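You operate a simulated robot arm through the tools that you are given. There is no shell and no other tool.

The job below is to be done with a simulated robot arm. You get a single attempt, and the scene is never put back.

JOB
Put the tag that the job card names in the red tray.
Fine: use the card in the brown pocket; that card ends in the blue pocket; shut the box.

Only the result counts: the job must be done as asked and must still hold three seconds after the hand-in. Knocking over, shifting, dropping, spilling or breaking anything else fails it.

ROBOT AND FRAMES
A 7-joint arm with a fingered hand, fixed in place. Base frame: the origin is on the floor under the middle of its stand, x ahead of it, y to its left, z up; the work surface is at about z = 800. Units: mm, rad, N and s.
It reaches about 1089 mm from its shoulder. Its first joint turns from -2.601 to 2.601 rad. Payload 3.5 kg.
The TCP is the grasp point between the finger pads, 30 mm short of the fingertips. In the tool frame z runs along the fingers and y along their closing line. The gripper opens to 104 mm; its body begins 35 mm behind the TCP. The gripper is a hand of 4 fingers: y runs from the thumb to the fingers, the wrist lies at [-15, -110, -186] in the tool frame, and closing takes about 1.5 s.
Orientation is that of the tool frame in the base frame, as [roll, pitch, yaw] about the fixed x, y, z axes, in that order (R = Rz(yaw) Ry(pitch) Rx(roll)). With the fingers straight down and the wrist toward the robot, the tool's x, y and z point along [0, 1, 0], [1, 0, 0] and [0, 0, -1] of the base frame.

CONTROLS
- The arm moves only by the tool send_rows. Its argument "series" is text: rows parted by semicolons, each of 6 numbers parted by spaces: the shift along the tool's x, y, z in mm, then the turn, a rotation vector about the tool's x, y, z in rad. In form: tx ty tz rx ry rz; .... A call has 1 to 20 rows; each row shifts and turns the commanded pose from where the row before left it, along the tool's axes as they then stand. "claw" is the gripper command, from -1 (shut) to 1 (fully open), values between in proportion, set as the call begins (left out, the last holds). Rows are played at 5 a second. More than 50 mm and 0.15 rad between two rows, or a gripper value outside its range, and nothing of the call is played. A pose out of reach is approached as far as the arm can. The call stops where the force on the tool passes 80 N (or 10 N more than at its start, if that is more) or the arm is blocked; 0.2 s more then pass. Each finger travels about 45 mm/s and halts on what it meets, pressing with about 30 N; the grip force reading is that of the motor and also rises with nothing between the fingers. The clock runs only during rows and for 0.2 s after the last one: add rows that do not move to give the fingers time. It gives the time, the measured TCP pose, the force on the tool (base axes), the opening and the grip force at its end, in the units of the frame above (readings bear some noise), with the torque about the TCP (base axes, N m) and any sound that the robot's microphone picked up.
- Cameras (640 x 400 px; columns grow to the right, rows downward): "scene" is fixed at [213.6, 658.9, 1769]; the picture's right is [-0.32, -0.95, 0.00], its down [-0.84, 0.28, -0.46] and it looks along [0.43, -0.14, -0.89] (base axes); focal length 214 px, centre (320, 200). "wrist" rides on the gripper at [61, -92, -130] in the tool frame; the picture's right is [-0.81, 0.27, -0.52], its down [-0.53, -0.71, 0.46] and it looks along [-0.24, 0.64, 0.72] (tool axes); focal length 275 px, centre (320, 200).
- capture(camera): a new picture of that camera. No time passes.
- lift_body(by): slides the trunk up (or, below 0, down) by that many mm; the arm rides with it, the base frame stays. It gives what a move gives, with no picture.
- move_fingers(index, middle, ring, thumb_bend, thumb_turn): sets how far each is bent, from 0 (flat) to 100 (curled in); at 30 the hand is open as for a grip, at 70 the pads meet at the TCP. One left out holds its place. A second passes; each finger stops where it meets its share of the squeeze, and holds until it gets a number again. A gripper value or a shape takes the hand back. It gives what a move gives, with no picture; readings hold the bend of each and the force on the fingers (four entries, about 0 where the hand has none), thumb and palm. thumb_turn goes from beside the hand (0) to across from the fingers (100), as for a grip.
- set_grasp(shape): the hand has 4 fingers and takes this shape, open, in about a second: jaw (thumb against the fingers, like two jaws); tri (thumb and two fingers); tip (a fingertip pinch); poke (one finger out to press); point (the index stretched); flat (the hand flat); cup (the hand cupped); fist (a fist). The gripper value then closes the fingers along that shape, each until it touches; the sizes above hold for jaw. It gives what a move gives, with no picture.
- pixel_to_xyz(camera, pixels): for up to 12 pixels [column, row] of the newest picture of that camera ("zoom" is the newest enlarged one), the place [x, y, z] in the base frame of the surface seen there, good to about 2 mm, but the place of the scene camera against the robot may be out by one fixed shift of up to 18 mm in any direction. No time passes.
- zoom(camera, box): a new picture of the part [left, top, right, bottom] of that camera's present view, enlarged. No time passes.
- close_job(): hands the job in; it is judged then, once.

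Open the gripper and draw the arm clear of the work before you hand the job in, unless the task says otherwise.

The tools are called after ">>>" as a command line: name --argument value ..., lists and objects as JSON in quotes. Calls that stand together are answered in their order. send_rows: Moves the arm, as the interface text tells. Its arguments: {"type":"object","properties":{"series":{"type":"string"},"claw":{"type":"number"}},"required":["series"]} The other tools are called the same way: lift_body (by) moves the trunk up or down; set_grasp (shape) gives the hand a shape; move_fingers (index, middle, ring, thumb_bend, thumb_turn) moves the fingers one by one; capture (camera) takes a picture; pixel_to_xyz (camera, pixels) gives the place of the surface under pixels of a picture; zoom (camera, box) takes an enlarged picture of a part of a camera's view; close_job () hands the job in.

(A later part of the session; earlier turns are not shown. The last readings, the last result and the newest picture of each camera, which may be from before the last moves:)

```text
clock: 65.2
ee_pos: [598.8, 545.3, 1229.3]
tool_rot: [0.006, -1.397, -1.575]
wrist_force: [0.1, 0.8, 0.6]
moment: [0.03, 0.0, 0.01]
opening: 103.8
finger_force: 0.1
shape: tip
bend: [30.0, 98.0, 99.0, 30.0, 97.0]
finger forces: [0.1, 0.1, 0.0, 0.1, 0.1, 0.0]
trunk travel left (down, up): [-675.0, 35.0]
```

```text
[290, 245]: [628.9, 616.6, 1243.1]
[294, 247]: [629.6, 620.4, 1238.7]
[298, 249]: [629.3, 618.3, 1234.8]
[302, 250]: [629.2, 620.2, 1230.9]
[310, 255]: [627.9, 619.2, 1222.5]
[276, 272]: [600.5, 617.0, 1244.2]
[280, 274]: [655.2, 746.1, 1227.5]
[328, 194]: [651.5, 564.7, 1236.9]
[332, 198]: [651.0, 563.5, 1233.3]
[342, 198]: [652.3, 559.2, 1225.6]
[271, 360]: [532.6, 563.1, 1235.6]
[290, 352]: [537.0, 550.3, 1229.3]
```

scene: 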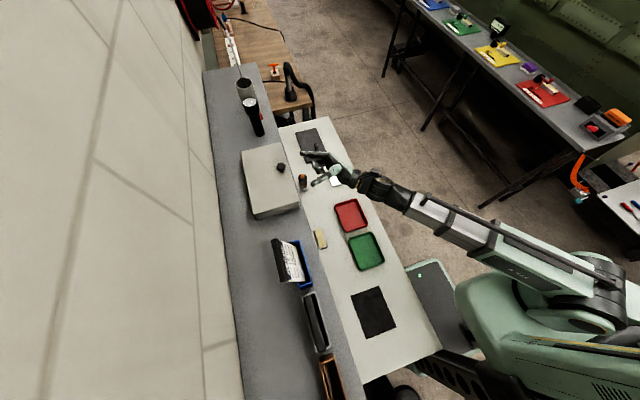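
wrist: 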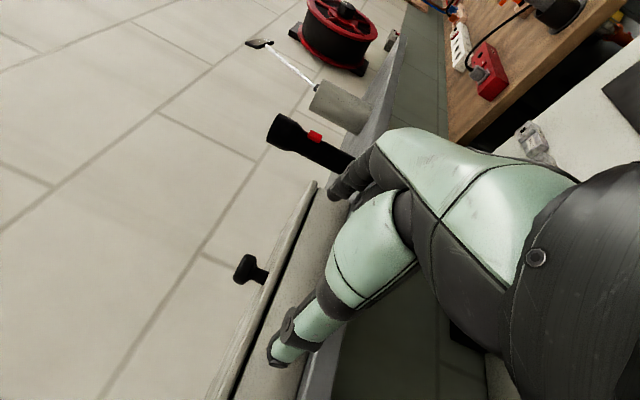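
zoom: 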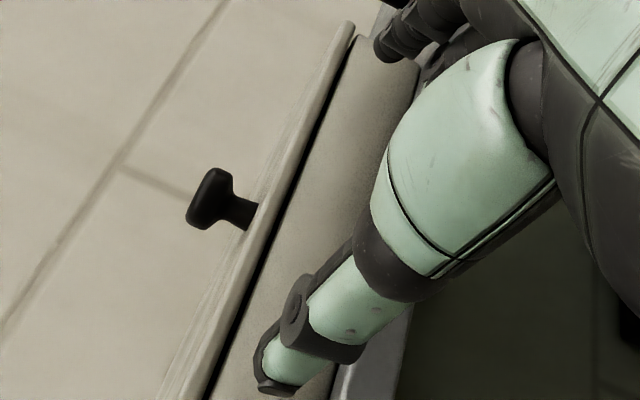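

The lip underside is at z ≈ 1242–1243 and the tips' tops are at ~1238. I advance ~49 mm toward the front wall so the tips sit just under the overhang, slowly.

>>> send_rows --series "-2.1 0 12 0 0 0;-2.1 0 12 0 0 0;-2.1 0 12 0 0 0;-1.4 0 8 0 0 0;-0.7 0 4 0 0 0;0 0 0 0 0 0"

>>> capture --camera "wrist"

>>> zoom --camera "wrist" --box '[240, 150, 380, 380]'

```text
clock: 66.6
ee_pos: [599.1, 592.9, 1229.6]
tool_rot: [-0.005, -1.396, -1.566]
wrist_force: [0.6, -3.1, -0.3]
moment: [0.0, 0.0, 0.02]
opening: 103.9
finger_force: 0.3
shape: tip
bend: [30.0, 98.0, 99.0, 30.0, 97.0]
finger forces: [1.5, 0.1, 0.0, 0.1, 1.9, 0.1]
trunk travel left (down, up): [-675.0, 35.0]
```

```text
taken
```

wrist: 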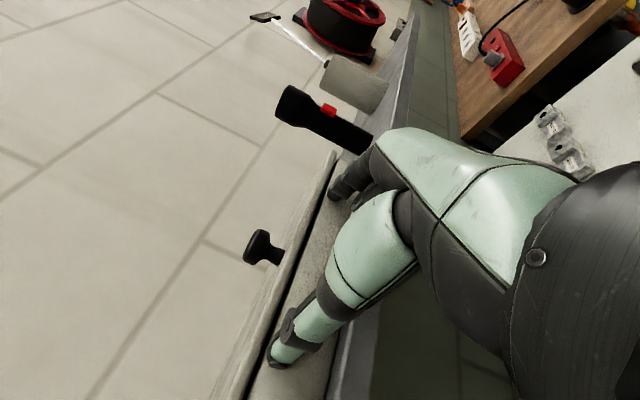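

```text
1.74 times, centred on (310, 265) of wrist
```

zoom: 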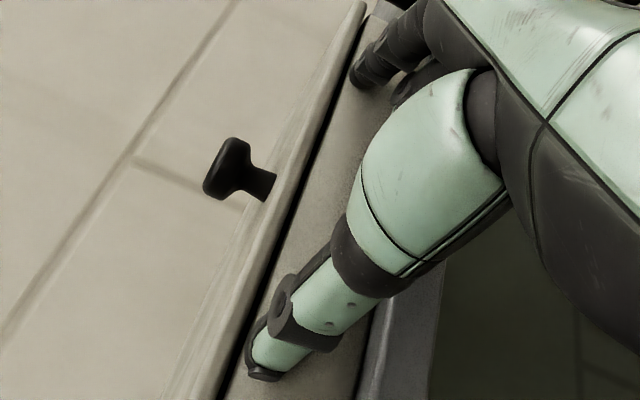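

Both tips touch the front wall lightly (1.5–1.9 N) below the overhang. I raise 10 mm slowly to catch the lip.

>>> send_rows --series "2.46 0 0.1 0 0 0;2.46 0 0.43 0 0 0;2.46 0 0.43 0 0 0;2.46 0 0.43 0 0 0;0 0 0 0 0 0"

>>> capture --camera "wrist"

>>> zoom --camera "wrist" --box '[240, 150, 380, 380]'

>>> capture --camera "scene"

>>> zoom --camera "scene" --box '[220, 120, 380, 220]'

```text
clock: 67.8
ee_pos: [599.9, 593.2, 1239.7]
tool_rot: [-0.003, -1.395, -1.568]
wrist_force: [0.2, -1.5, -0.7]
moment: [-0.01, -0.05, 0.0]
opening: 104.1
finger_force: 0.0
shape: tip
bend: [30.0, 98.0, 99.0, 29.0, 98.0]
finger forces: [0.6, 0.0, 0.1, 0.1, 1.1, 0.0]
trunk travel left (down, up): [-675.0, 35.0]
```

```text
taken
```

wrist: 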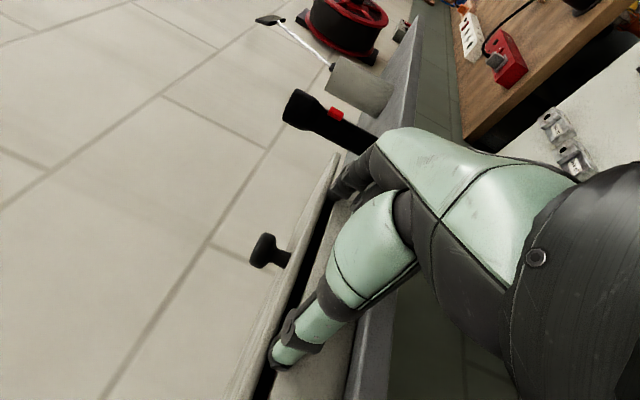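

```text
1.74 times, centred on (310, 265) of wrist
```

zoom: 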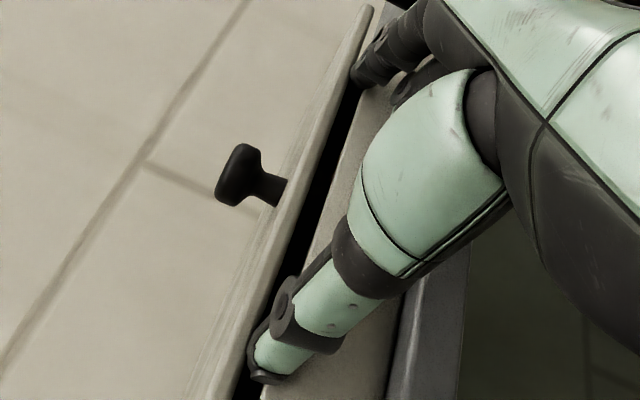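

```text
taken
```

scene: 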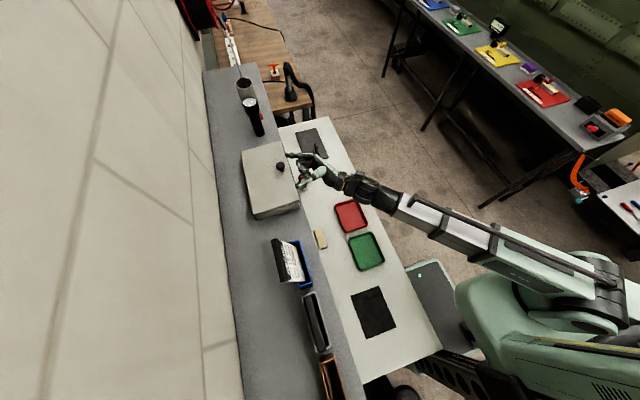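

```text
4.00 times, centred on (300, 170) of scene
```

zoom: 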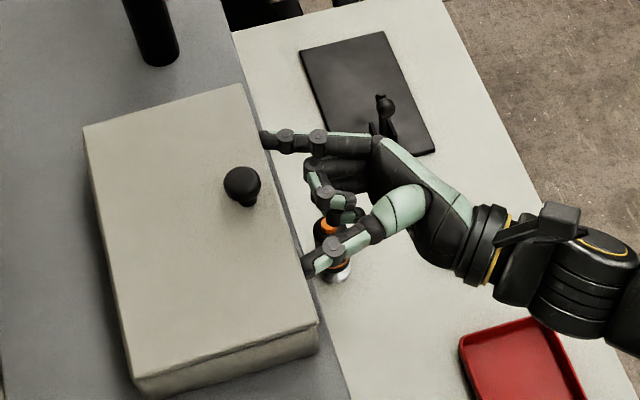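

The lid is being pried up (gap visible). I raise 12 mm more, then work the tips inward under the lid.

>>> send_rows --series "3.89 0 0.99 0 0 0;3.89 0 0.99 0 0 0;3.89 0 0.99 0 0 0;2.43 0 3.48 0 0 0;2.43 0 3.48 0 0 0;2.43 0 3.48 0 0 0;0 0 0 0 0 0"

>>> capture --camera "wrist"

>>> capture --camera "scene"

>>> zoom --camera "scene" --box '[220, 120, 380, 220]'

```text
clock: 69.4
ee_pos: [599.4, 603.2, 1260.3]
tool_rot: [0.002, -1.397, -1.573]
wrist_force: [-0.1, -1.1, -0.3]
moment: [0.0, 0.02, 0.0]
opening: 104.1
finger_force: 0.0
shape: tip
bend: [30.0, 98.0, 99.0, 29.0, 98.0]
finger forces: [0.2, 0.1, 0.0, 0.0, 0.5, 0.1]
trunk travel left (down, up): [-675.0, 35.0]
```

```text
taken
```

wrist: 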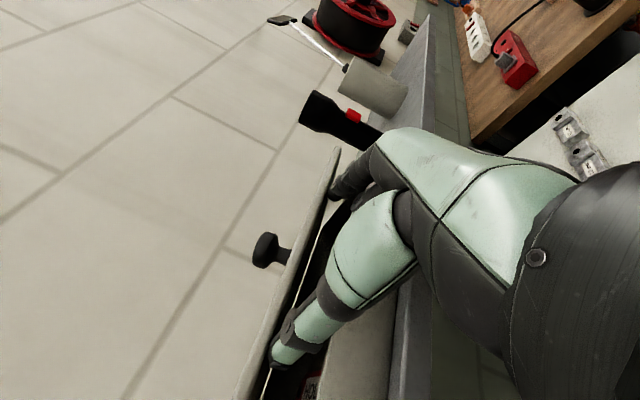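

```text
taken
```

scene: 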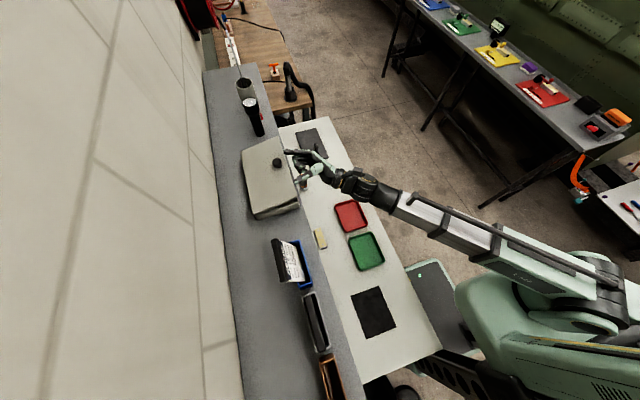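

```text
4.00 times, centred on (300, 170) of scene
```

zoom: 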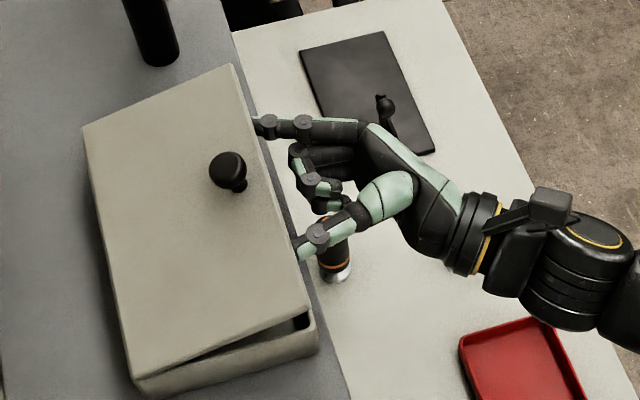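

The lid is at ~14° with both tips beneath it and almost no force. I continue lifting along the arc to about 50°.

>>> send_rows --series "3.38 0 4.15 0 0 0;3.38 0 4.15 0 0 0;3.38 0 4.15 0 0 0;3.38 0 4.15 0 0 0;4.6 0 4.11 0 0 0;4.6 0 4.11 0 0 0;4.6 0 4.11 0 0 0;4.6 0 4.11 0 0 0;3.91 0 3.74 0 0 0;3.91 0 3.74 0 0 0;3.91 0 3.74 0 0 0;3.91 0 3.74 0 0 0;0 0 0 0 0 0"

>>> capture --camera "wrist"

>>> capture --camera "scene"

>>> zoom --camera "scene" --box '[220, 120, 380, 220]'

```text
clock: 72.2
ee_pos: [599.9, 642.4, 1316.4]
tool_rot: [-0.006, -1.397, -1.563]
wrist_force: [0.2, 0.0, -0.2]
moment: [0.01, -0.02, -0.01]
opening: 104.2
finger_force: 0.0
shape: tip
bend: [30.0, 98.0, 99.0, 30.0, 98.0]
finger forces: [0.2, 0.1, 0.1, 0.1, 0.2, 0.0]
trunk travel left (down, up): [-675.0, 35.0]
```

```text
taken
```

wrist: 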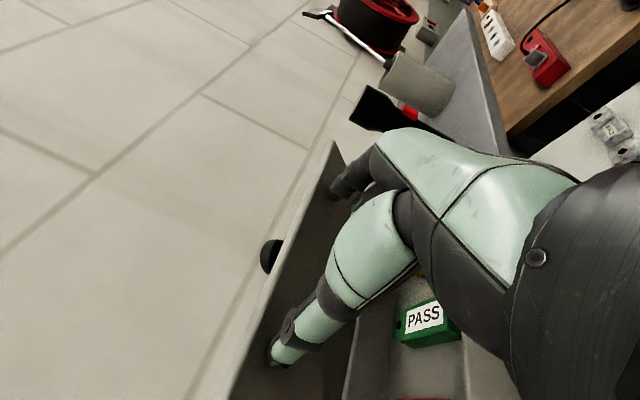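

```text
taken
```

scene: 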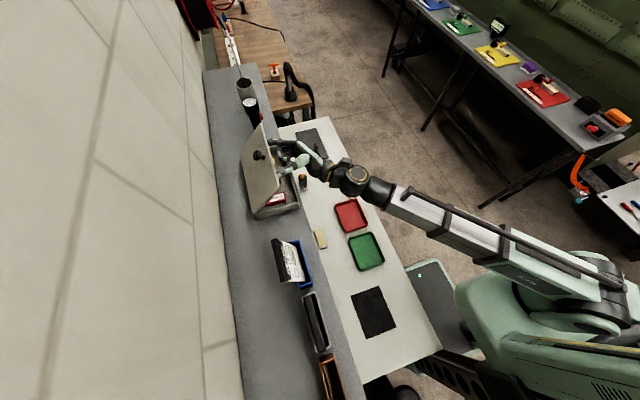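

```text
4.00 times, centred on (300, 170) of scene
```

zoom: 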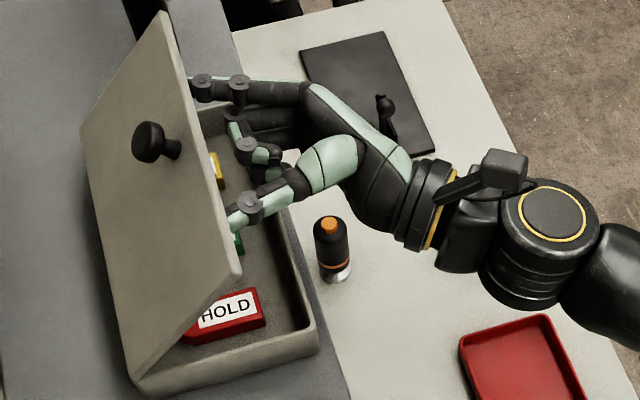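

The box shows a red "HOLD" tag, a green "PASS" tag and a yellow one. I continue pushing the lid up toward vertical (to ~85°).

>>> send_rows --series "3.88 0 5.06 0 0 0;3.88 0 5.06 0 0 0;3.88 0 5.06 0 0 0;2.38 0 5.5 0 0 0;2.38 0 5.5 0 0 0;2.38 0 5.5 0 0 0;0.8 0 5.23 0 0 0;0.8 0 5.23 0 0 0;0.8 0 5.23 0 0 0;-0.57 0 4.98 0 0 0;-0.57 0 4.98 0 0 0;-0.57 0 4.98 0 0 0;0 0 0 0 0 0"

>>> capture --camera "scene"

>>> zoom --camera "scene" --box '[220, 120, 380, 220]'

>>> capture --camera "wrist"

```text
clock: 75.0
ee_pos: [599.9, 701.1, 1345.1]
tool_rot: [0.003, -1.395, -1.571]
wrist_force: [-0.1, 0.2, 0.1]
moment: [-0.04, -0.01, -0.03]
opening: 104.1
finger_force: 0.1
shape: tip
bend: [30.0, 98.0, 99.0, 30.0, 98.0]
finger forces: [0.1, 0.1, 0.0, 0.1, 0.0, 0.0]
trunk travel left (down, up): [-675.0, 35.0]
```

```text
taken
```

scene: 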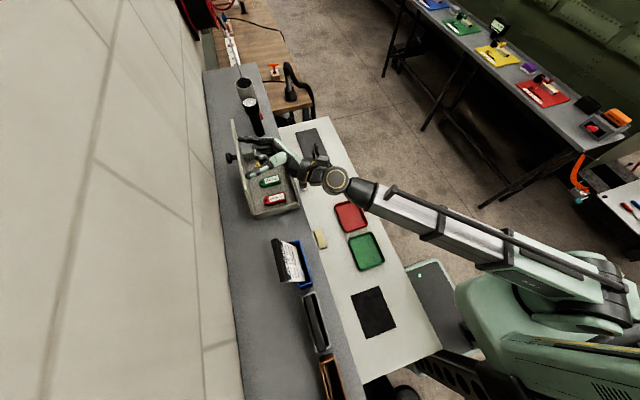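

```text
4.00 times, centred on (300, 170) of scene
```

zoom: 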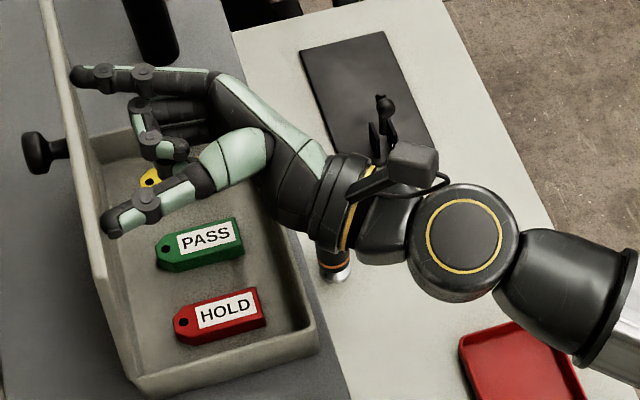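

```text
taken
```

wrist: 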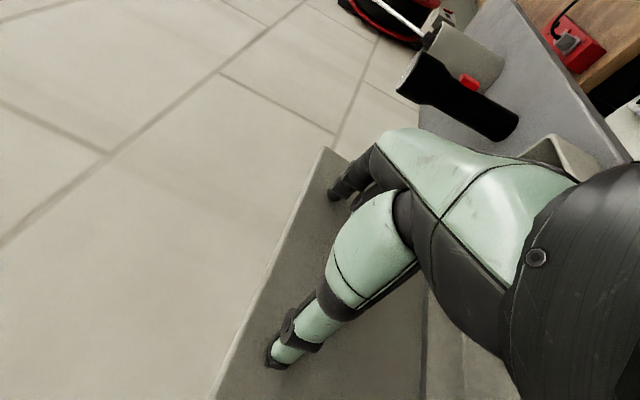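

The lid is near vertical. I push it slowly past vertical, toward ~100°, watching for a stop.

>>> send_rows --series "-0.62 0 2.94 0 0 0;-0.62 0 2.94 0 0 0;-0.62 0 2.94 0 0 0;-0.62 0 2.94 0 0 0;-1.5 0 2.78 0 0 0;-1.5 0 2.78 0 0 0;-1.5 0 2.78 0 0 0;-1.8 0 2.73 0 0 0;-1.8 0 2.73 0 0 0;-1.8 0 2.73 0 0 0;0 0 0 0 0 0"

>>> capture --camera "scene"

>>> zoom --camera "scene" --box '[220, 120, 380, 220]'

>>> capture --camera "wrist"

```text
clock: 77.4
ee_pos: [600.2, 730.8, 1337.2]
tool_rot: [0.004, -1.394, -1.573]
wrist_force: [-0.2, -0.7, -0.1]
moment: [0.02, 0.0, -0.02]
opening: 103.8
finger_force: 0.1
shape: tip
bend: [30.0, 98.0, 99.0, 30.0, 98.0]
finger forces: [0.0, 0.0, 0.1, 0.0, 0.1, 0.1]
trunk travel left (down, up): [-675.0, 35.0]
```

```text
taken
```

scene: 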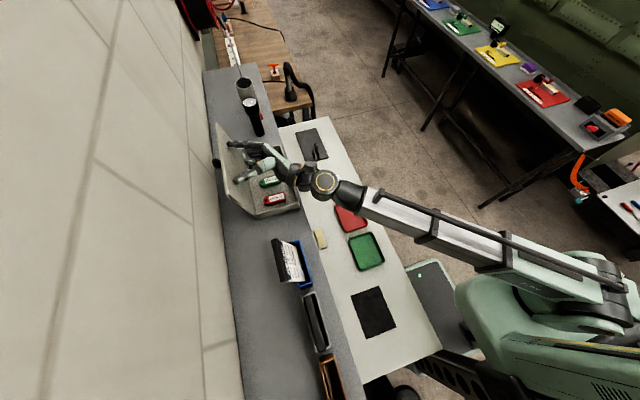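

```text
4.00 times, centred on (300, 170) of scene
```

zoom: 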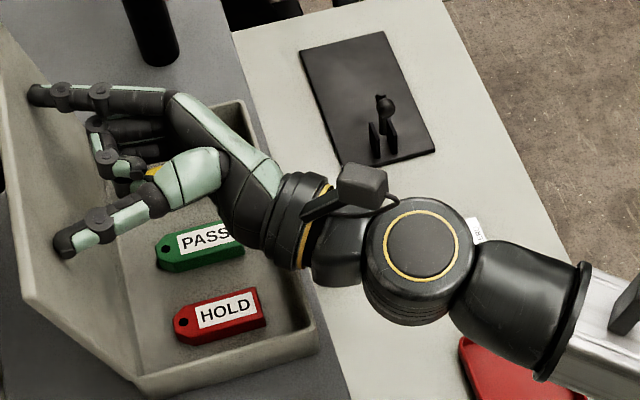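

```text
taken
```

wrist: 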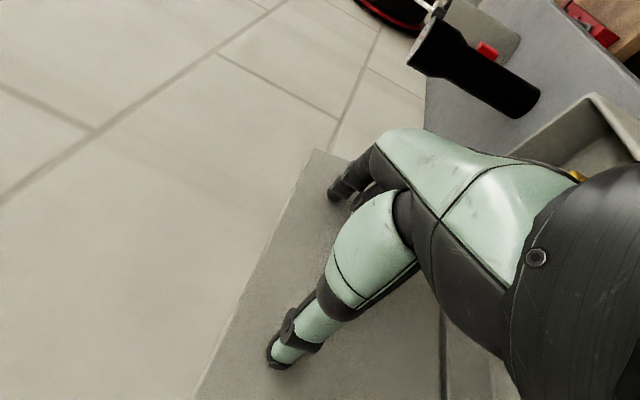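

The lid is now past vertical with no force on the fingers. I measure its inner face to find the resting angle.

>>> pixel_to_xyz --camera "wrist" --pixels '[[315, 155], [300, 220], [260, 290], [215, 370], [260, 380], [330, 370], [380, 350], [420, 360], [300, 250], [240, 350], [350, 390], [430, 320]]'

>>> pixel_to_xyz --camera "zoom" --pixels '[[8, 40], [30, 290], [20, 150], [90, 300], [140, 370], [120, 330], [60, 200], [235, 110], [200, 245], [220, 310], [180, 250], [180, 325]]'

```text
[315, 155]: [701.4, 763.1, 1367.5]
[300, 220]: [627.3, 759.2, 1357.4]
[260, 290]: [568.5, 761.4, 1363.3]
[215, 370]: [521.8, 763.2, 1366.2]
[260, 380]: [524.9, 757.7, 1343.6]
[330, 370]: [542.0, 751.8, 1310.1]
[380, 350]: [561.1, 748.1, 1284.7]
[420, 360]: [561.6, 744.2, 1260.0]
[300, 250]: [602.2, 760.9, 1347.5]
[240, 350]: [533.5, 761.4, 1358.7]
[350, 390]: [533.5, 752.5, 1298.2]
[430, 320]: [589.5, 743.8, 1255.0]
```

```text
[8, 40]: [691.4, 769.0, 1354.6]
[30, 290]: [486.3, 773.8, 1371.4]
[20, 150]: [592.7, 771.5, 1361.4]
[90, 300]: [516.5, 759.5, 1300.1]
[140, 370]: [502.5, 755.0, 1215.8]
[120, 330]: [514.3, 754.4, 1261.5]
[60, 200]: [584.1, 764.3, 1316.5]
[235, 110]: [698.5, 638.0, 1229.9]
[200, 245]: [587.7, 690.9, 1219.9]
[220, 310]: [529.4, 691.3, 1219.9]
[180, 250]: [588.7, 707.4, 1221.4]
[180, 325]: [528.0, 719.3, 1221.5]
```

The lid's inner face leans ~10° past vertical (y 744 at z 1255, y 763 at z 1367). I retreat the fingers 15 mm and check that it stays.

>>> send_rows --series "0 0 -5 0 0 0;0 0 -5 0 0 0;0 0 -5 0 0 0;0 0 0 0 0 0;0 0 0 0 0 0"

>>> capture --camera "wrist"

>>> pixel_to_xyz --camera "wrist" --pixels '[[310, 155], [300, 220], [260, 290], [260, 370], [330, 370], [380, 350], [420, 360], [300, 250]]'

```text
clock: 78.6
ee_pos: [600.4, 715.7, 1334.4]
tool_rot: [0.003, -1.397, -1.572]
wrist_force: [0.3, -0.1, 0.2]
moment: [0.03, 0.0, 0.0]
opening: 103.8
finger_force: 0.1
shape: tip
bend: [30.0, 98.0, 99.0, 30.0, 98.0]
finger forces: [0.1, 0.0, 0.0, 0.0, 0.0, 0.1]
trunk travel left (down, up): [-675.0, 35.0]
```

```text
taken
```

wrist: 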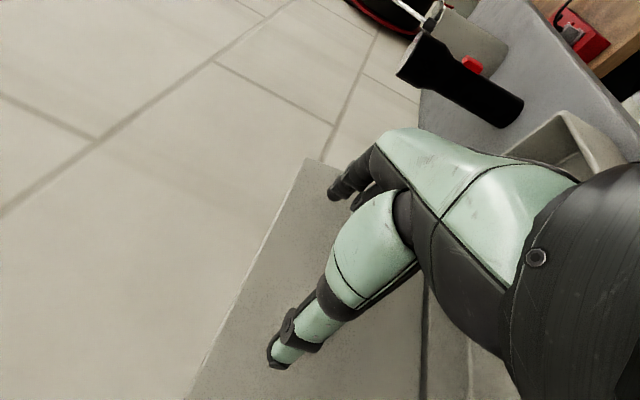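

```text
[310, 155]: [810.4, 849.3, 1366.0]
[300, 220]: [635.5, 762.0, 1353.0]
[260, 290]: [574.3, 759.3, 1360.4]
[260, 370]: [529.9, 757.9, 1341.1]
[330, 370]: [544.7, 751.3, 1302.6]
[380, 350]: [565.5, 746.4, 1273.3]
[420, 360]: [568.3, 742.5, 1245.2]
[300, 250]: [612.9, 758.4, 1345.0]
```

The lid rests open at its stop. I now draw the hand back out in front of the box and turn it fingers-down to view the tags from above.

>>> send_rows --series "11.5 0 -30.5 0 0 0;11.5 0 -30.5 0 0 0;11.5 0 -30.5 0 0 0;11.5 0 -30.5 0 0 0;11.5 0 -30.5 0 0 0;0 0 0 0 -0.1343 0;0 0 0 0 -0.1343 0;0 0 0 0 -0.1343 0;0 0 0 0 -0.1343 0;0 0 0 0 -0.1343 0;0 0 0 0 -0.1343 0;0 0 0 0 -0.1343 0;0 0 0 0 -0.1343 0;0 0 0 0 -0.1343 0;0 0 0 0 -0.1343 0;0 0 0 0 -0.1343 0;0 0 0 0 -0.1343 0;0 0 0 0 -0.1337 0;0 0 0 0 0 0"

>>> capture --camera "scene"

>>> zoom --camera "scene" --box '[216, 120, 336, 220]'

>>> capture --camera "wrist"

```text
clock: 82.6
ee_pos: [600.8, 554.5, 1365.4]
tool_rot: [3.141, -0.001, 1.572]
wrist_force: [-0.4, 1.1, -0.1]
moment: [0.0, 0.01, 0.01]
opening: 104.1
finger_force: 0.0
shape: tip
bend: [30.0, 98.0, 99.0, 30.0, 98.0]
finger forces: [0.0, 0.0, 0.1, 0.0, 0.1, 0.0]
trunk travel left (down, up): [-675.0, 35.0]
```

```text
taken
```

scene: 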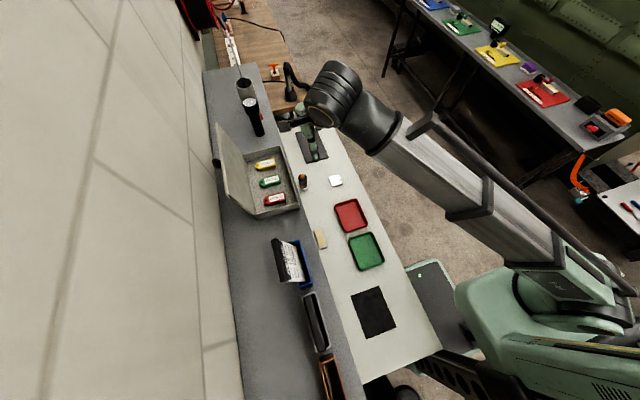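

```text
4.00 times, centred on (276, 170) of scene
```

zoom: 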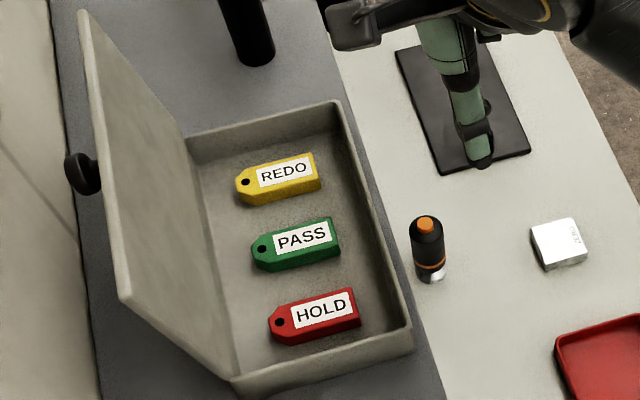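

```text
taken
```

wrist: 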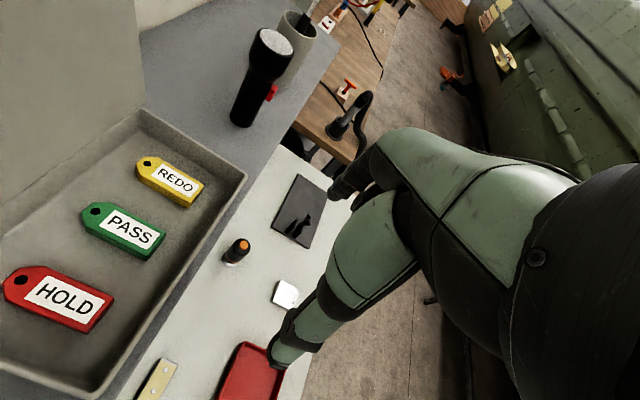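

The three tags REDO, PASS and HOLD are clear. I zoom on PASS (125,230) in the wrist view and measure its edges and neighbours.

>>> zoom --camera "wrist" --box '[66, 186, 178, 270]'

>>> pixel_to_xyz --camera "zoom" --pixels '[[95, 155], [165, 110], [545, 275], [490, 370], [100, 190], [470, 395], [250, 150], [300, 280], [130, 150], [400, 210], [420, 350], [320, 220]]'

>>> pixel_to_xyz --camera "wrist" --pixels '[[140, 160], [205, 185], [190, 207], [150, 157], [20, 270], [113, 300], [90, 332], [5, 285], [150, 112], [243, 178], [95, 393], [60, 210]]'

```text
4.76 times, centred on (122, 228) of wrist
```

zoom: 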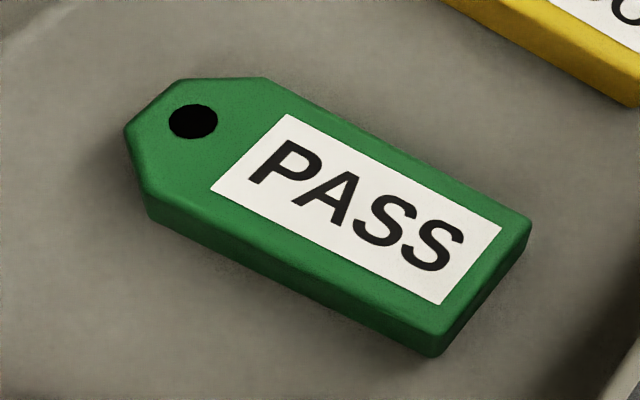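

```text
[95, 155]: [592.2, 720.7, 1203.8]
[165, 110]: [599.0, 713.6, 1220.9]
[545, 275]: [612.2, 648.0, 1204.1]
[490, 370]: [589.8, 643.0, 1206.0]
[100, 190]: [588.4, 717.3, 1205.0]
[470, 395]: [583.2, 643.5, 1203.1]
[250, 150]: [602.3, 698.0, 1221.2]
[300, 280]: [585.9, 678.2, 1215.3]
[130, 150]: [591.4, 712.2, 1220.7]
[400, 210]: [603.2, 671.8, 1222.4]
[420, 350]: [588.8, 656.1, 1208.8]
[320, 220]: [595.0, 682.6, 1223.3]
```

```text
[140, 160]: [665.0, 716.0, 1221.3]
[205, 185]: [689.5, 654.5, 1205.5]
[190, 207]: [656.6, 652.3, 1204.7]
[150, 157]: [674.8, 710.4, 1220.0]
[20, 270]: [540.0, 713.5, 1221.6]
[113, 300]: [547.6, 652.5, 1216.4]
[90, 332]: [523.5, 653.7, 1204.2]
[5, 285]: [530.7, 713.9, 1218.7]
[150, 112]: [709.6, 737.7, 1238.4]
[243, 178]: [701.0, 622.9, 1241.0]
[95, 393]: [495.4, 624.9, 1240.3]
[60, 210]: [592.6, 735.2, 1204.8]
```

I query the tag's own top corners for its exact centre and angle.

>>> pixel_to_xyz --camera "zoom" --pixels '[[135, 135], [180, 87], [262, 84], [520, 220], [435, 325], [155, 198], [400, 155], [290, 265], [480, 270], [150, 115], [525, 225], [430, 333]]'

```text
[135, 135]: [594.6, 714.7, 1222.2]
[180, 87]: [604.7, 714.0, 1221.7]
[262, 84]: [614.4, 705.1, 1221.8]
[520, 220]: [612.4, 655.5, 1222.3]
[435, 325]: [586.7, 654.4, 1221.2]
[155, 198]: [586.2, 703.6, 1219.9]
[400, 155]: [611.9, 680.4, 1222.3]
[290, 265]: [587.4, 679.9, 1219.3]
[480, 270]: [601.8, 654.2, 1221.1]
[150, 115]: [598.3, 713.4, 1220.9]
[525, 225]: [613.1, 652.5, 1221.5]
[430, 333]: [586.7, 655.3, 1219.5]
```

PASS spans x 586–614, y 653–716, z 1204–1221.5, with ~34 mm gaps to its neighbours. I'll pinch it across x with a partly closed tip grip, hand tilted 20°; first go above it at (600, 677, 1320).

>>> send_rows --series "0 0 0 0 0.1163 0;0 0 0 0 0.1163 0;0 0 0 0 0.1164 0;25 -0.2 21.1 0 0 0;25 -0.2 21.1 0 0 0;25 -0.2 21.1 0 0 0;25 -0.2 21.1 0 0 0;0 0 0 0 0 0" --claw -0.15

>>> capture --camera "wrist"

>>> capture --camera "scene"

>>> zoom --camera "scene" --box '[216, 120, 336, 220]'

```text
clock: 84.4
ee_pos: [598.4, 677.1, 1320.7]
tool_rot: [-3.141, -0.35, 1.571]
wrist_force: [0.2, -0.2, -0.2]
moment: [0.0, -0.01, -0.02]
opening: 45.0
finger_force: 0.1
shape: tip
bend: [73.0, 98.0, 99.0, 72.0, 100.0]
finger forces: [0.0, 0.0, 0.0, 0.1, 0.1, 0.0]
trunk travel left (down, up): [-675.0, 35.0]
```

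```text
taken
```

wrist: 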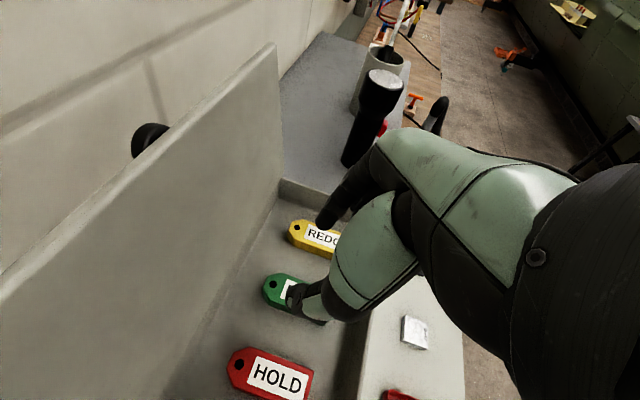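

```text
taken
```

scene: 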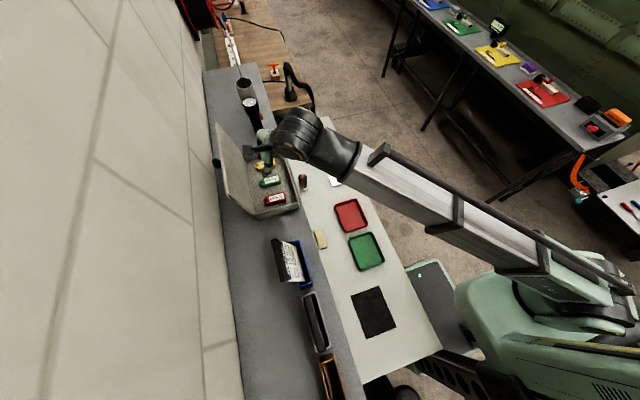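

```text
4.00 times, centred on (276, 170) of scene
```

zoom: 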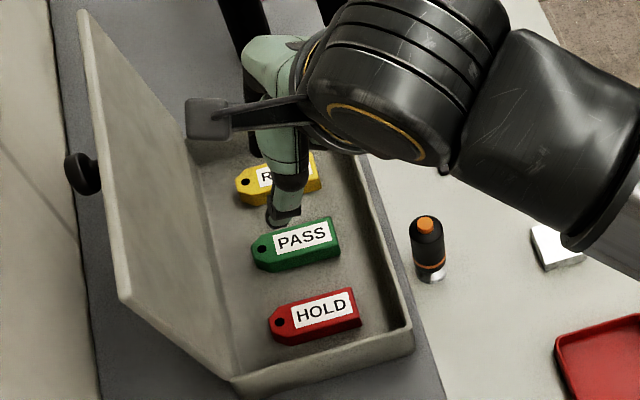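

The hand is above PASS with the camera mount clear of the lid. I lower 70 mm straight down and re-check.

>>> send_rows --series "-4.8 0 13.2 0 0 0;-4.8 0 13.2 0 0 0;-4.8 0 13.2 0 0 0;-4.8 0 13.2 0 0 0;-4.8 0 13.2 0 0 0;0 0 0 0 0 0"

>>> capture --camera "wrist"

>>> zoom --camera "wrist" --box '[230, 150, 400, 370]'

>>> pixel_to_xyz --camera "wrist" --pixels '[[287, 310], [292, 300], [300, 315], [320, 222], [325, 215], [332, 225], [300, 240], [310, 270], [290, 265], [275, 250], [240, 380], [300, 205]]'

```text
clock: 85.8
ee_pos: [600.4, 678.5, 1249.8]
tool_rot: [-3.141, -0.35, 1.572]
wrist_force: [-0.2, 0.0, 0.5]
moment: [0.0, 0.04, 0.01]
opening: 44.8
finger_force: 0.1
shape: tip
bend: [73.0, 98.0, 99.0, 72.0, 100.0]
finger forces: [0.0, 0.0, 0.1, 0.1, 0.1, 0.0]
trunk travel left (down, up): [-675.0, 35.0]
```

```text
taken
```

wrist: 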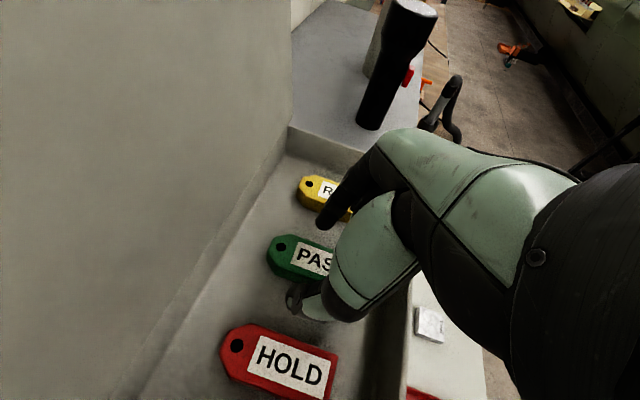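

```text
1.82 times, centred on (315, 260) of wrist
```

zoom: 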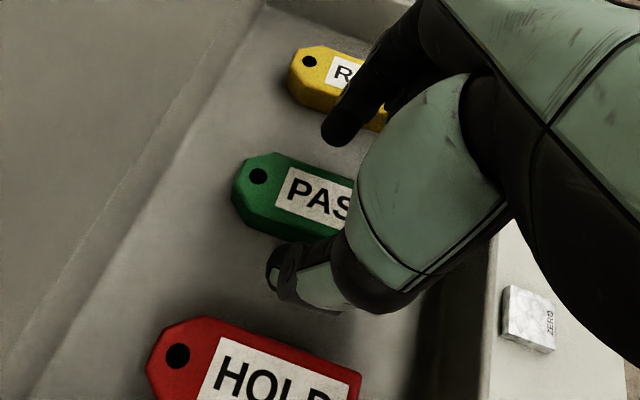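

```text
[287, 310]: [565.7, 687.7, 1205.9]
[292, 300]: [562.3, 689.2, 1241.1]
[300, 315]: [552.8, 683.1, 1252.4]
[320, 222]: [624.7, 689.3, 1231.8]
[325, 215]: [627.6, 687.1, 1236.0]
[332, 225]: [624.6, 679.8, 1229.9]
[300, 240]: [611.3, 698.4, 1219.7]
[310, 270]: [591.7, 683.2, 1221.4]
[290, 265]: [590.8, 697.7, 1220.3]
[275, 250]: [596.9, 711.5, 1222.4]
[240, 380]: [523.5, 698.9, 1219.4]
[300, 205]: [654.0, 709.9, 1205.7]
```

Index tip bottom is ~24 mm below the TCP and clear in the gaps. I lower 19 mm more so the tips flank the tag just above the floor.

>>> send_rows --series "-1.62 0 4.47 0 0 0;-1.62 0 4.47 0 0 0;-1.62 0 4.47 0 0 0;-1.62 0 4.47 0 0 0;0 0 0 0 0 0"

>>> capture --camera "wrist"

>>> zoom --camera "wrist" --box '[230, 150, 400, 370]'

>>> pixel_to_xyz --camera "wrist" --pixels '[[288, 305], [293, 295], [300, 310], [320, 222], [325, 215], [332, 225], [300, 260], [310, 290], [290, 285], [280, 265], [318, 226], [288, 298]]'

```text
clock: 87.0
ee_pos: [597.5, 675.7, 1235.4]
tool_rot: [3.139, -0.354, 1.574]
wrist_force: [0.8, -2.2, 25.2]
moment: [0.09, 0.3, 0.12]
opening: 46.8
finger_force: 2.9
shape: tip
bend: [74.0, 98.0, 99.0, 74.0, 100.0]
finger forces: [8.7, 0.0, 0.0, 0.0, 17.5, 0.1]
trunk travel left (down, up): [-675.0, 35.0]
```

```text
taken
```

wrist: 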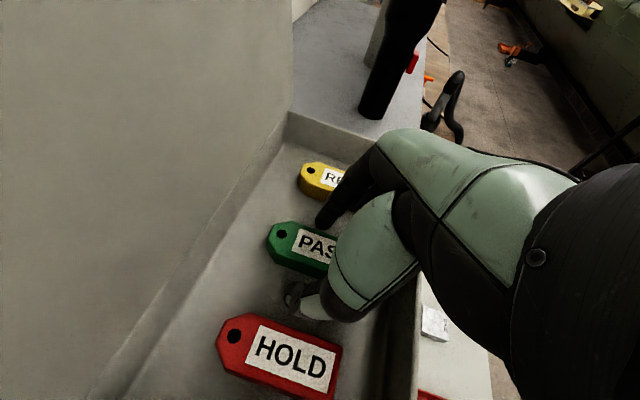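

```text
1.82 times, centred on (315, 260) of wrist
```

zoom: 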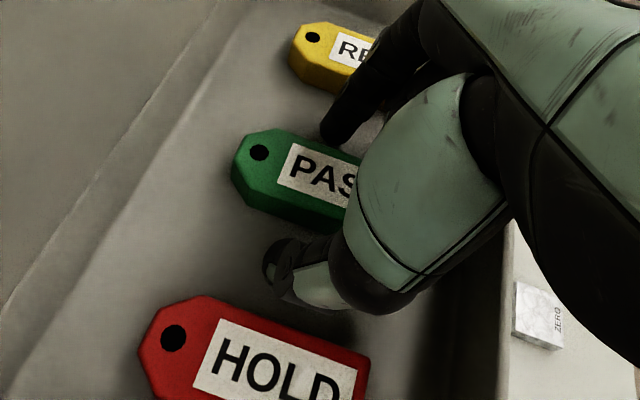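

```text
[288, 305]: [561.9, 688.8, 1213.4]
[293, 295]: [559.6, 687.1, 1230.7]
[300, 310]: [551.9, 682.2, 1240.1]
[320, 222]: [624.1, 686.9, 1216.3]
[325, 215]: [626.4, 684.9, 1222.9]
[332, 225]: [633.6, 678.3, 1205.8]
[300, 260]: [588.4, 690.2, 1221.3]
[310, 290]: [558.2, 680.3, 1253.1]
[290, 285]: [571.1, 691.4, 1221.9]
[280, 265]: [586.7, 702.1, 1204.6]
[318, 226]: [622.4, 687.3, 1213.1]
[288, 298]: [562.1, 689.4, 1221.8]
```

The tips touched the floor (25 N up) at TCP z 1235, so I raise to about 1239 to leave a few millimetres.

>>> send_rows --series "1.37 0 -3.76 0 0 0;1.37 0 -3.76 0 0 0;0 0 0 0 0 0"

```text
clock: 87.8
ee_pos: [598.9, 677.7, 1238.3]
tool_rot: [3.141, -0.349, 1.573]
wrist_force: [0.5, 0.4, 0.1]
moment: [0.02, -0.01, -0.04]
opening: 29.1
finger_force: 29.9
shape: tip
bend: [74.0, 100.0, 100.0, 77.0, 100.0]
finger forces: [26.6, 0.0, 0.0, 0.1, 26.6, 0.0]
trunk travel left (down, up): [-675.0, 35.0]
```

The fingers have closed to 29 mm with 26 N on each side, so they appear to hold the tag already. I look.

>>> capture --camera "wrist"

>>> zoom --camera "wrist" --box '[230, 150, 400, 370]'

>>> capture --camera "scene"

>>> zoom --camera "scene" --box '[216, 120, 336, 220]'

```text
taken
```

wrist: 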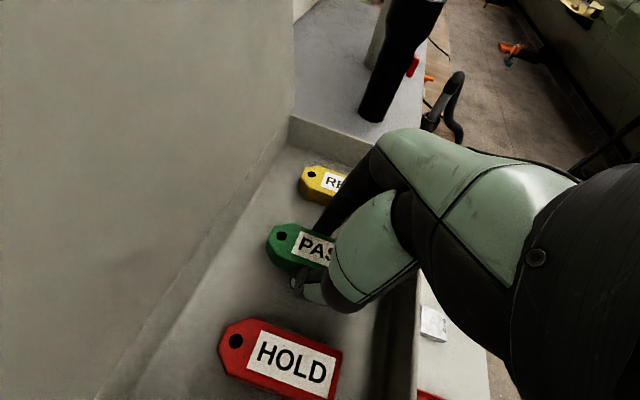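

```text
1.82 times, centred on (315, 260) of wrist
```

zoom: 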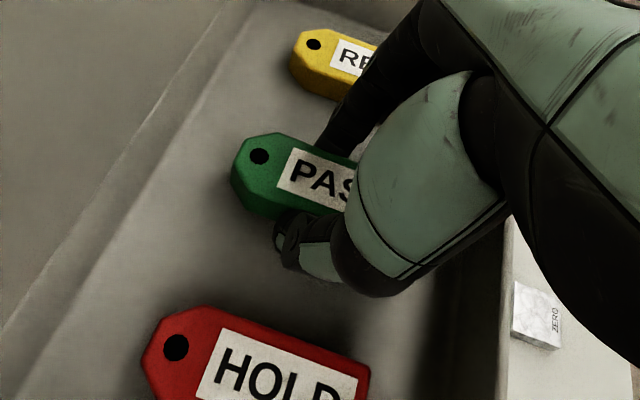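

```text
taken
```

scene: 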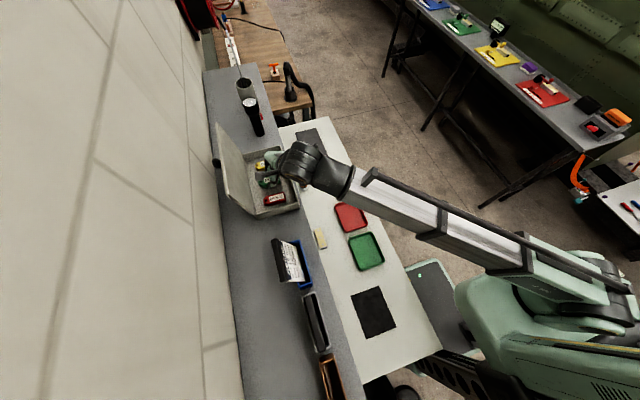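

```text
4.00 times, centred on (276, 170) of scene
```

zoom: 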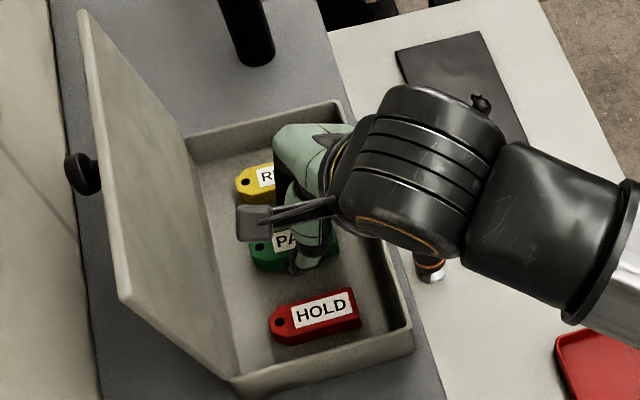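

The tag is flanked and held. I command a firm close and lift 15 mm as a test.

>>> send_rows --series "0 0 0 0 0 0;0 0 0 0 0 0;0 0 0 0 0 0;1.37 0 -3.76 0 0 0;1.37 0 -3.76 0 0 0;1.37 0 -3.76 0 0 0;1.37 0 -3.76 0 0 0;0 0 0 0 0 0" --claw -1

>>> capture --camera "wrist"

>>> zoom --camera "wrist" --box '[230, 150, 400, 370]'

```text
clock: 89.6
ee_pos: [600.1, 678.8, 1256.2]
tool_rot: [-3.141, -0.349, 1.572]
wrist_force: [-0.5, 0.6, -0.1]
moment: [-0.02, 0.01, -0.02]
opening: 29.3
finger_force: 30.3
shape: tip
bend: [74.0, 100.0, 100.0, 77.0, 100.0]
finger forces: [26.7, 0.0, 0.0, 0.0, 26.7, 0.0]
trunk travel left (down, up): [-675.0, 35.0]
```

```text
taken
```

wrist: 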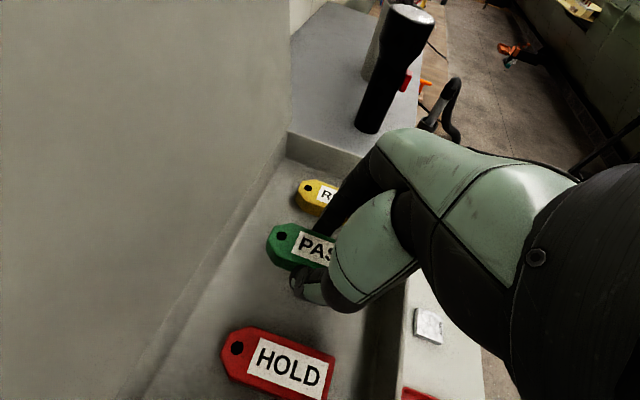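

```text
1.82 times, centred on (315, 260) of wrist
```

zoom: 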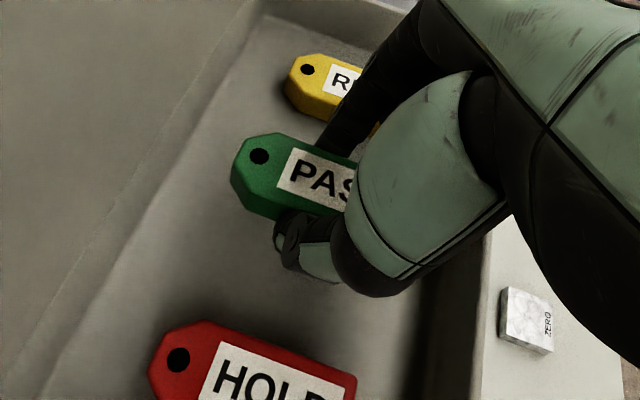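

The PASS tag comes up with the hand. I lift another 90 mm clear of the box.

>>> send_rows --series "5.5 0 -15 0 0 0;5.5 0 -15 0 0 0;5.5 0 -15 0 0 0;5.5 0 -15 0 0 0;5.5 0 -15 0 0 0;5.5 0 -15 0 0 0;0 0 0 0 0 0"

>>> capture --camera "wrist"

>>> capture --camera "scene"

>>> zoom --camera "scene" --box '[216, 120, 336, 220]'

```text
clock: 91.2
ee_pos: [599.3, 677.9, 1352.6]
tool_rot: [3.141, -0.35, 1.572]
wrist_force: [-0.4, -0.2, -0.2]
moment: [0.01, -0.01, 0.02]
opening: 29.1
finger_force: 29.8
shape: tip
bend: [74.0, 100.0, 100.0, 77.0, 100.0]
finger forces: [26.6, 0.0, 0.0, 0.0, 26.7, 0.0]
trunk travel left (down, up): [-675.0, 35.0]
```

```text
taken
```

wrist: 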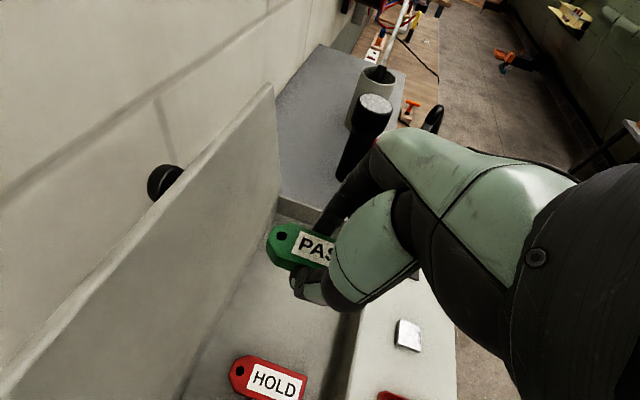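

```text
taken
```

scene: 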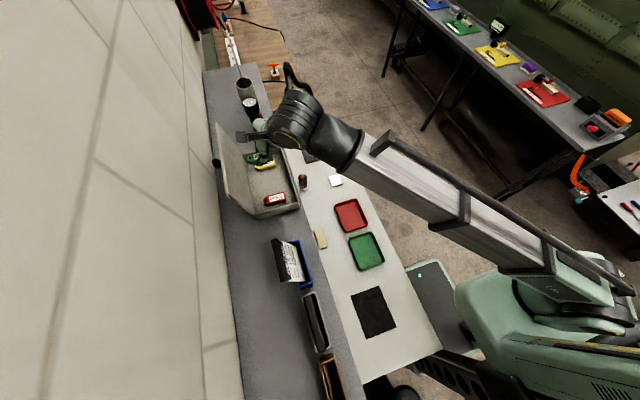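

```text
4.00 times, centred on (276, 170) of scene
```

zoom: 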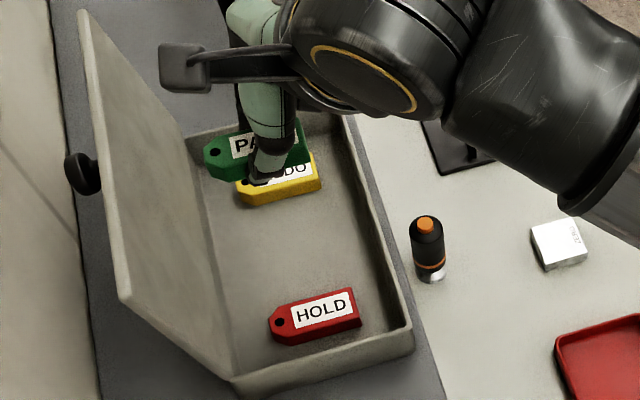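

The tag is held level above the box. Before carrying it to the red tray I measure the tray (350,214), table edges and robot trunk outline in the scene view, since the trunk will have to go down.

>>> pixel_to_xyz --camera "scene" --pixels '[[438, 343], [400, 262], [366, 380], [334, 203], [358, 198], [368, 226], [343, 233], [350, 214], [470, 300], [455, 300], [430, 280], [480, 320]]'

>>> pixel_to_xyz --camera "scene" --pixels '[[460, 290], [500, 270], [470, 350], [440, 320], [450, 345], [430, 360], [410, 380], [520, 350], [560, 370], [600, 340], [330, 120], [380, 210]]'

>>> zoom --camera "scene" --box '[380, 240, 560, 400]'

```text
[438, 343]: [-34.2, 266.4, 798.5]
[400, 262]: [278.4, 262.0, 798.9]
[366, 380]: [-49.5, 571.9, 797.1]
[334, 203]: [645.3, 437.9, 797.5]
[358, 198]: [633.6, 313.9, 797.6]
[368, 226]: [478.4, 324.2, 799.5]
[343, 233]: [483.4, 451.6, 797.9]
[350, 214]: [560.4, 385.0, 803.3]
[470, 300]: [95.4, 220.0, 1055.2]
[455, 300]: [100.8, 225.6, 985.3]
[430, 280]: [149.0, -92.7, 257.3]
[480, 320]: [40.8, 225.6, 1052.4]
```

```text
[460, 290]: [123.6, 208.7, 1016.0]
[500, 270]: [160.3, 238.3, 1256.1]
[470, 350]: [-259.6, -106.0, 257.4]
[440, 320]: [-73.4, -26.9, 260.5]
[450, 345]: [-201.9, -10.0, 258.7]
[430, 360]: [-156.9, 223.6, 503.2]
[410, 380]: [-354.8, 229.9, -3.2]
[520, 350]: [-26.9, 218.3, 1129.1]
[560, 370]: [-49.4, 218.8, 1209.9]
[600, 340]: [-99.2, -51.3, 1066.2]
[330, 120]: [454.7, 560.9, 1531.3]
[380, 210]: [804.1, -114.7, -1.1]
```

```text
2.50 times, centred on (470, 320) of scene
```

zoom: 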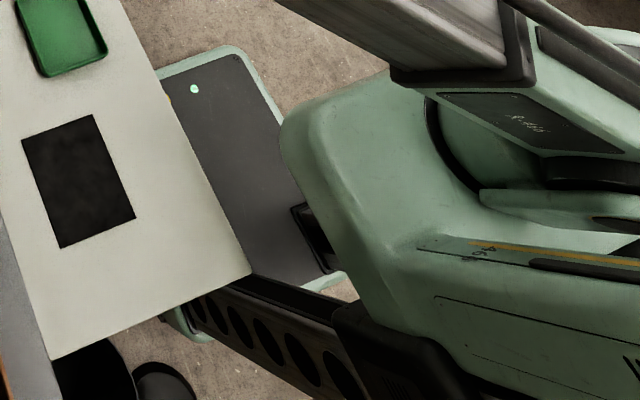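

The table edge (y ≈ 260) clears the robot's chest (y ≈ 217), so the trunk can go down. I carry the tag horizontally to above the red tray at about (569, 369).

>>> send_rows --series "-36.3 -3.9 -13.2 0 0 0;-36.3 -3.9 -13.2 0 0 0;-36.3 -3.9 -13.2 0 0 0;-36.3 -3.9 -13.2 0 0 0;-36.3 -3.9 -13.2 0 0 0;-36.3 -3.9 -13.2 0 0 0;-36.3 -3.9 -13.2 0 0 0;-36.3 -3.9 -13.2 0 0 0;0 0 0 0 0 0"

>>> capture --camera "wrist"

>>> capture --camera "scene"

```text
clock: 93.2
ee_pos: [567.6, 367.6, 1353.1]
tool_rot: [-3.14, -0.349, 1.572]
wrist_force: [0.3, -0.4, 0.0]
moment: [0.0, 0.03, 0.01]
opening: 29.0
finger_force: 30.3
shape: tip
bend: [74.0, 100.0, 100.0, 77.0, 100.0]
finger forces: [26.6, 0.1, 0.0, 0.1, 26.7, 0.0]
trunk travel left (down, up): [-675.0, 35.0]
```

```text
taken
```

wrist: 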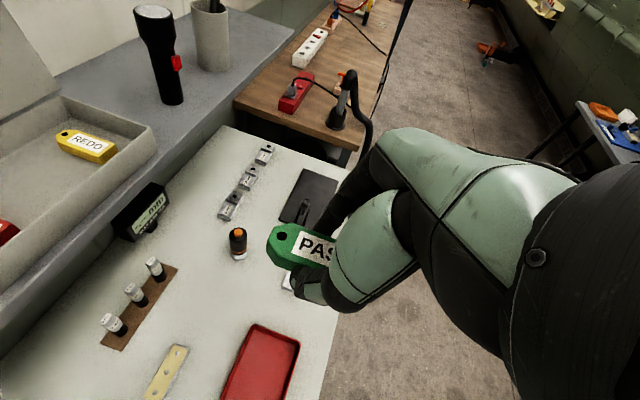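

```text
taken
```

scene: 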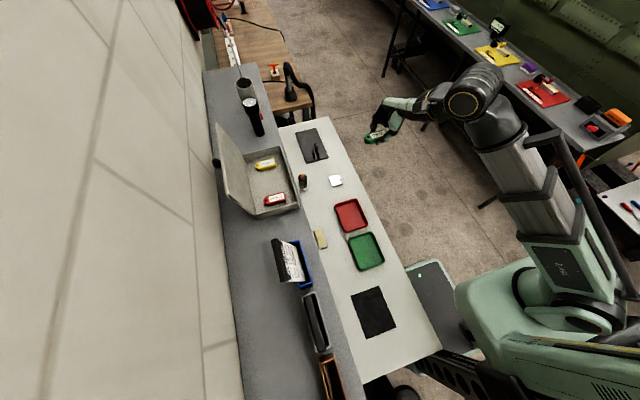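

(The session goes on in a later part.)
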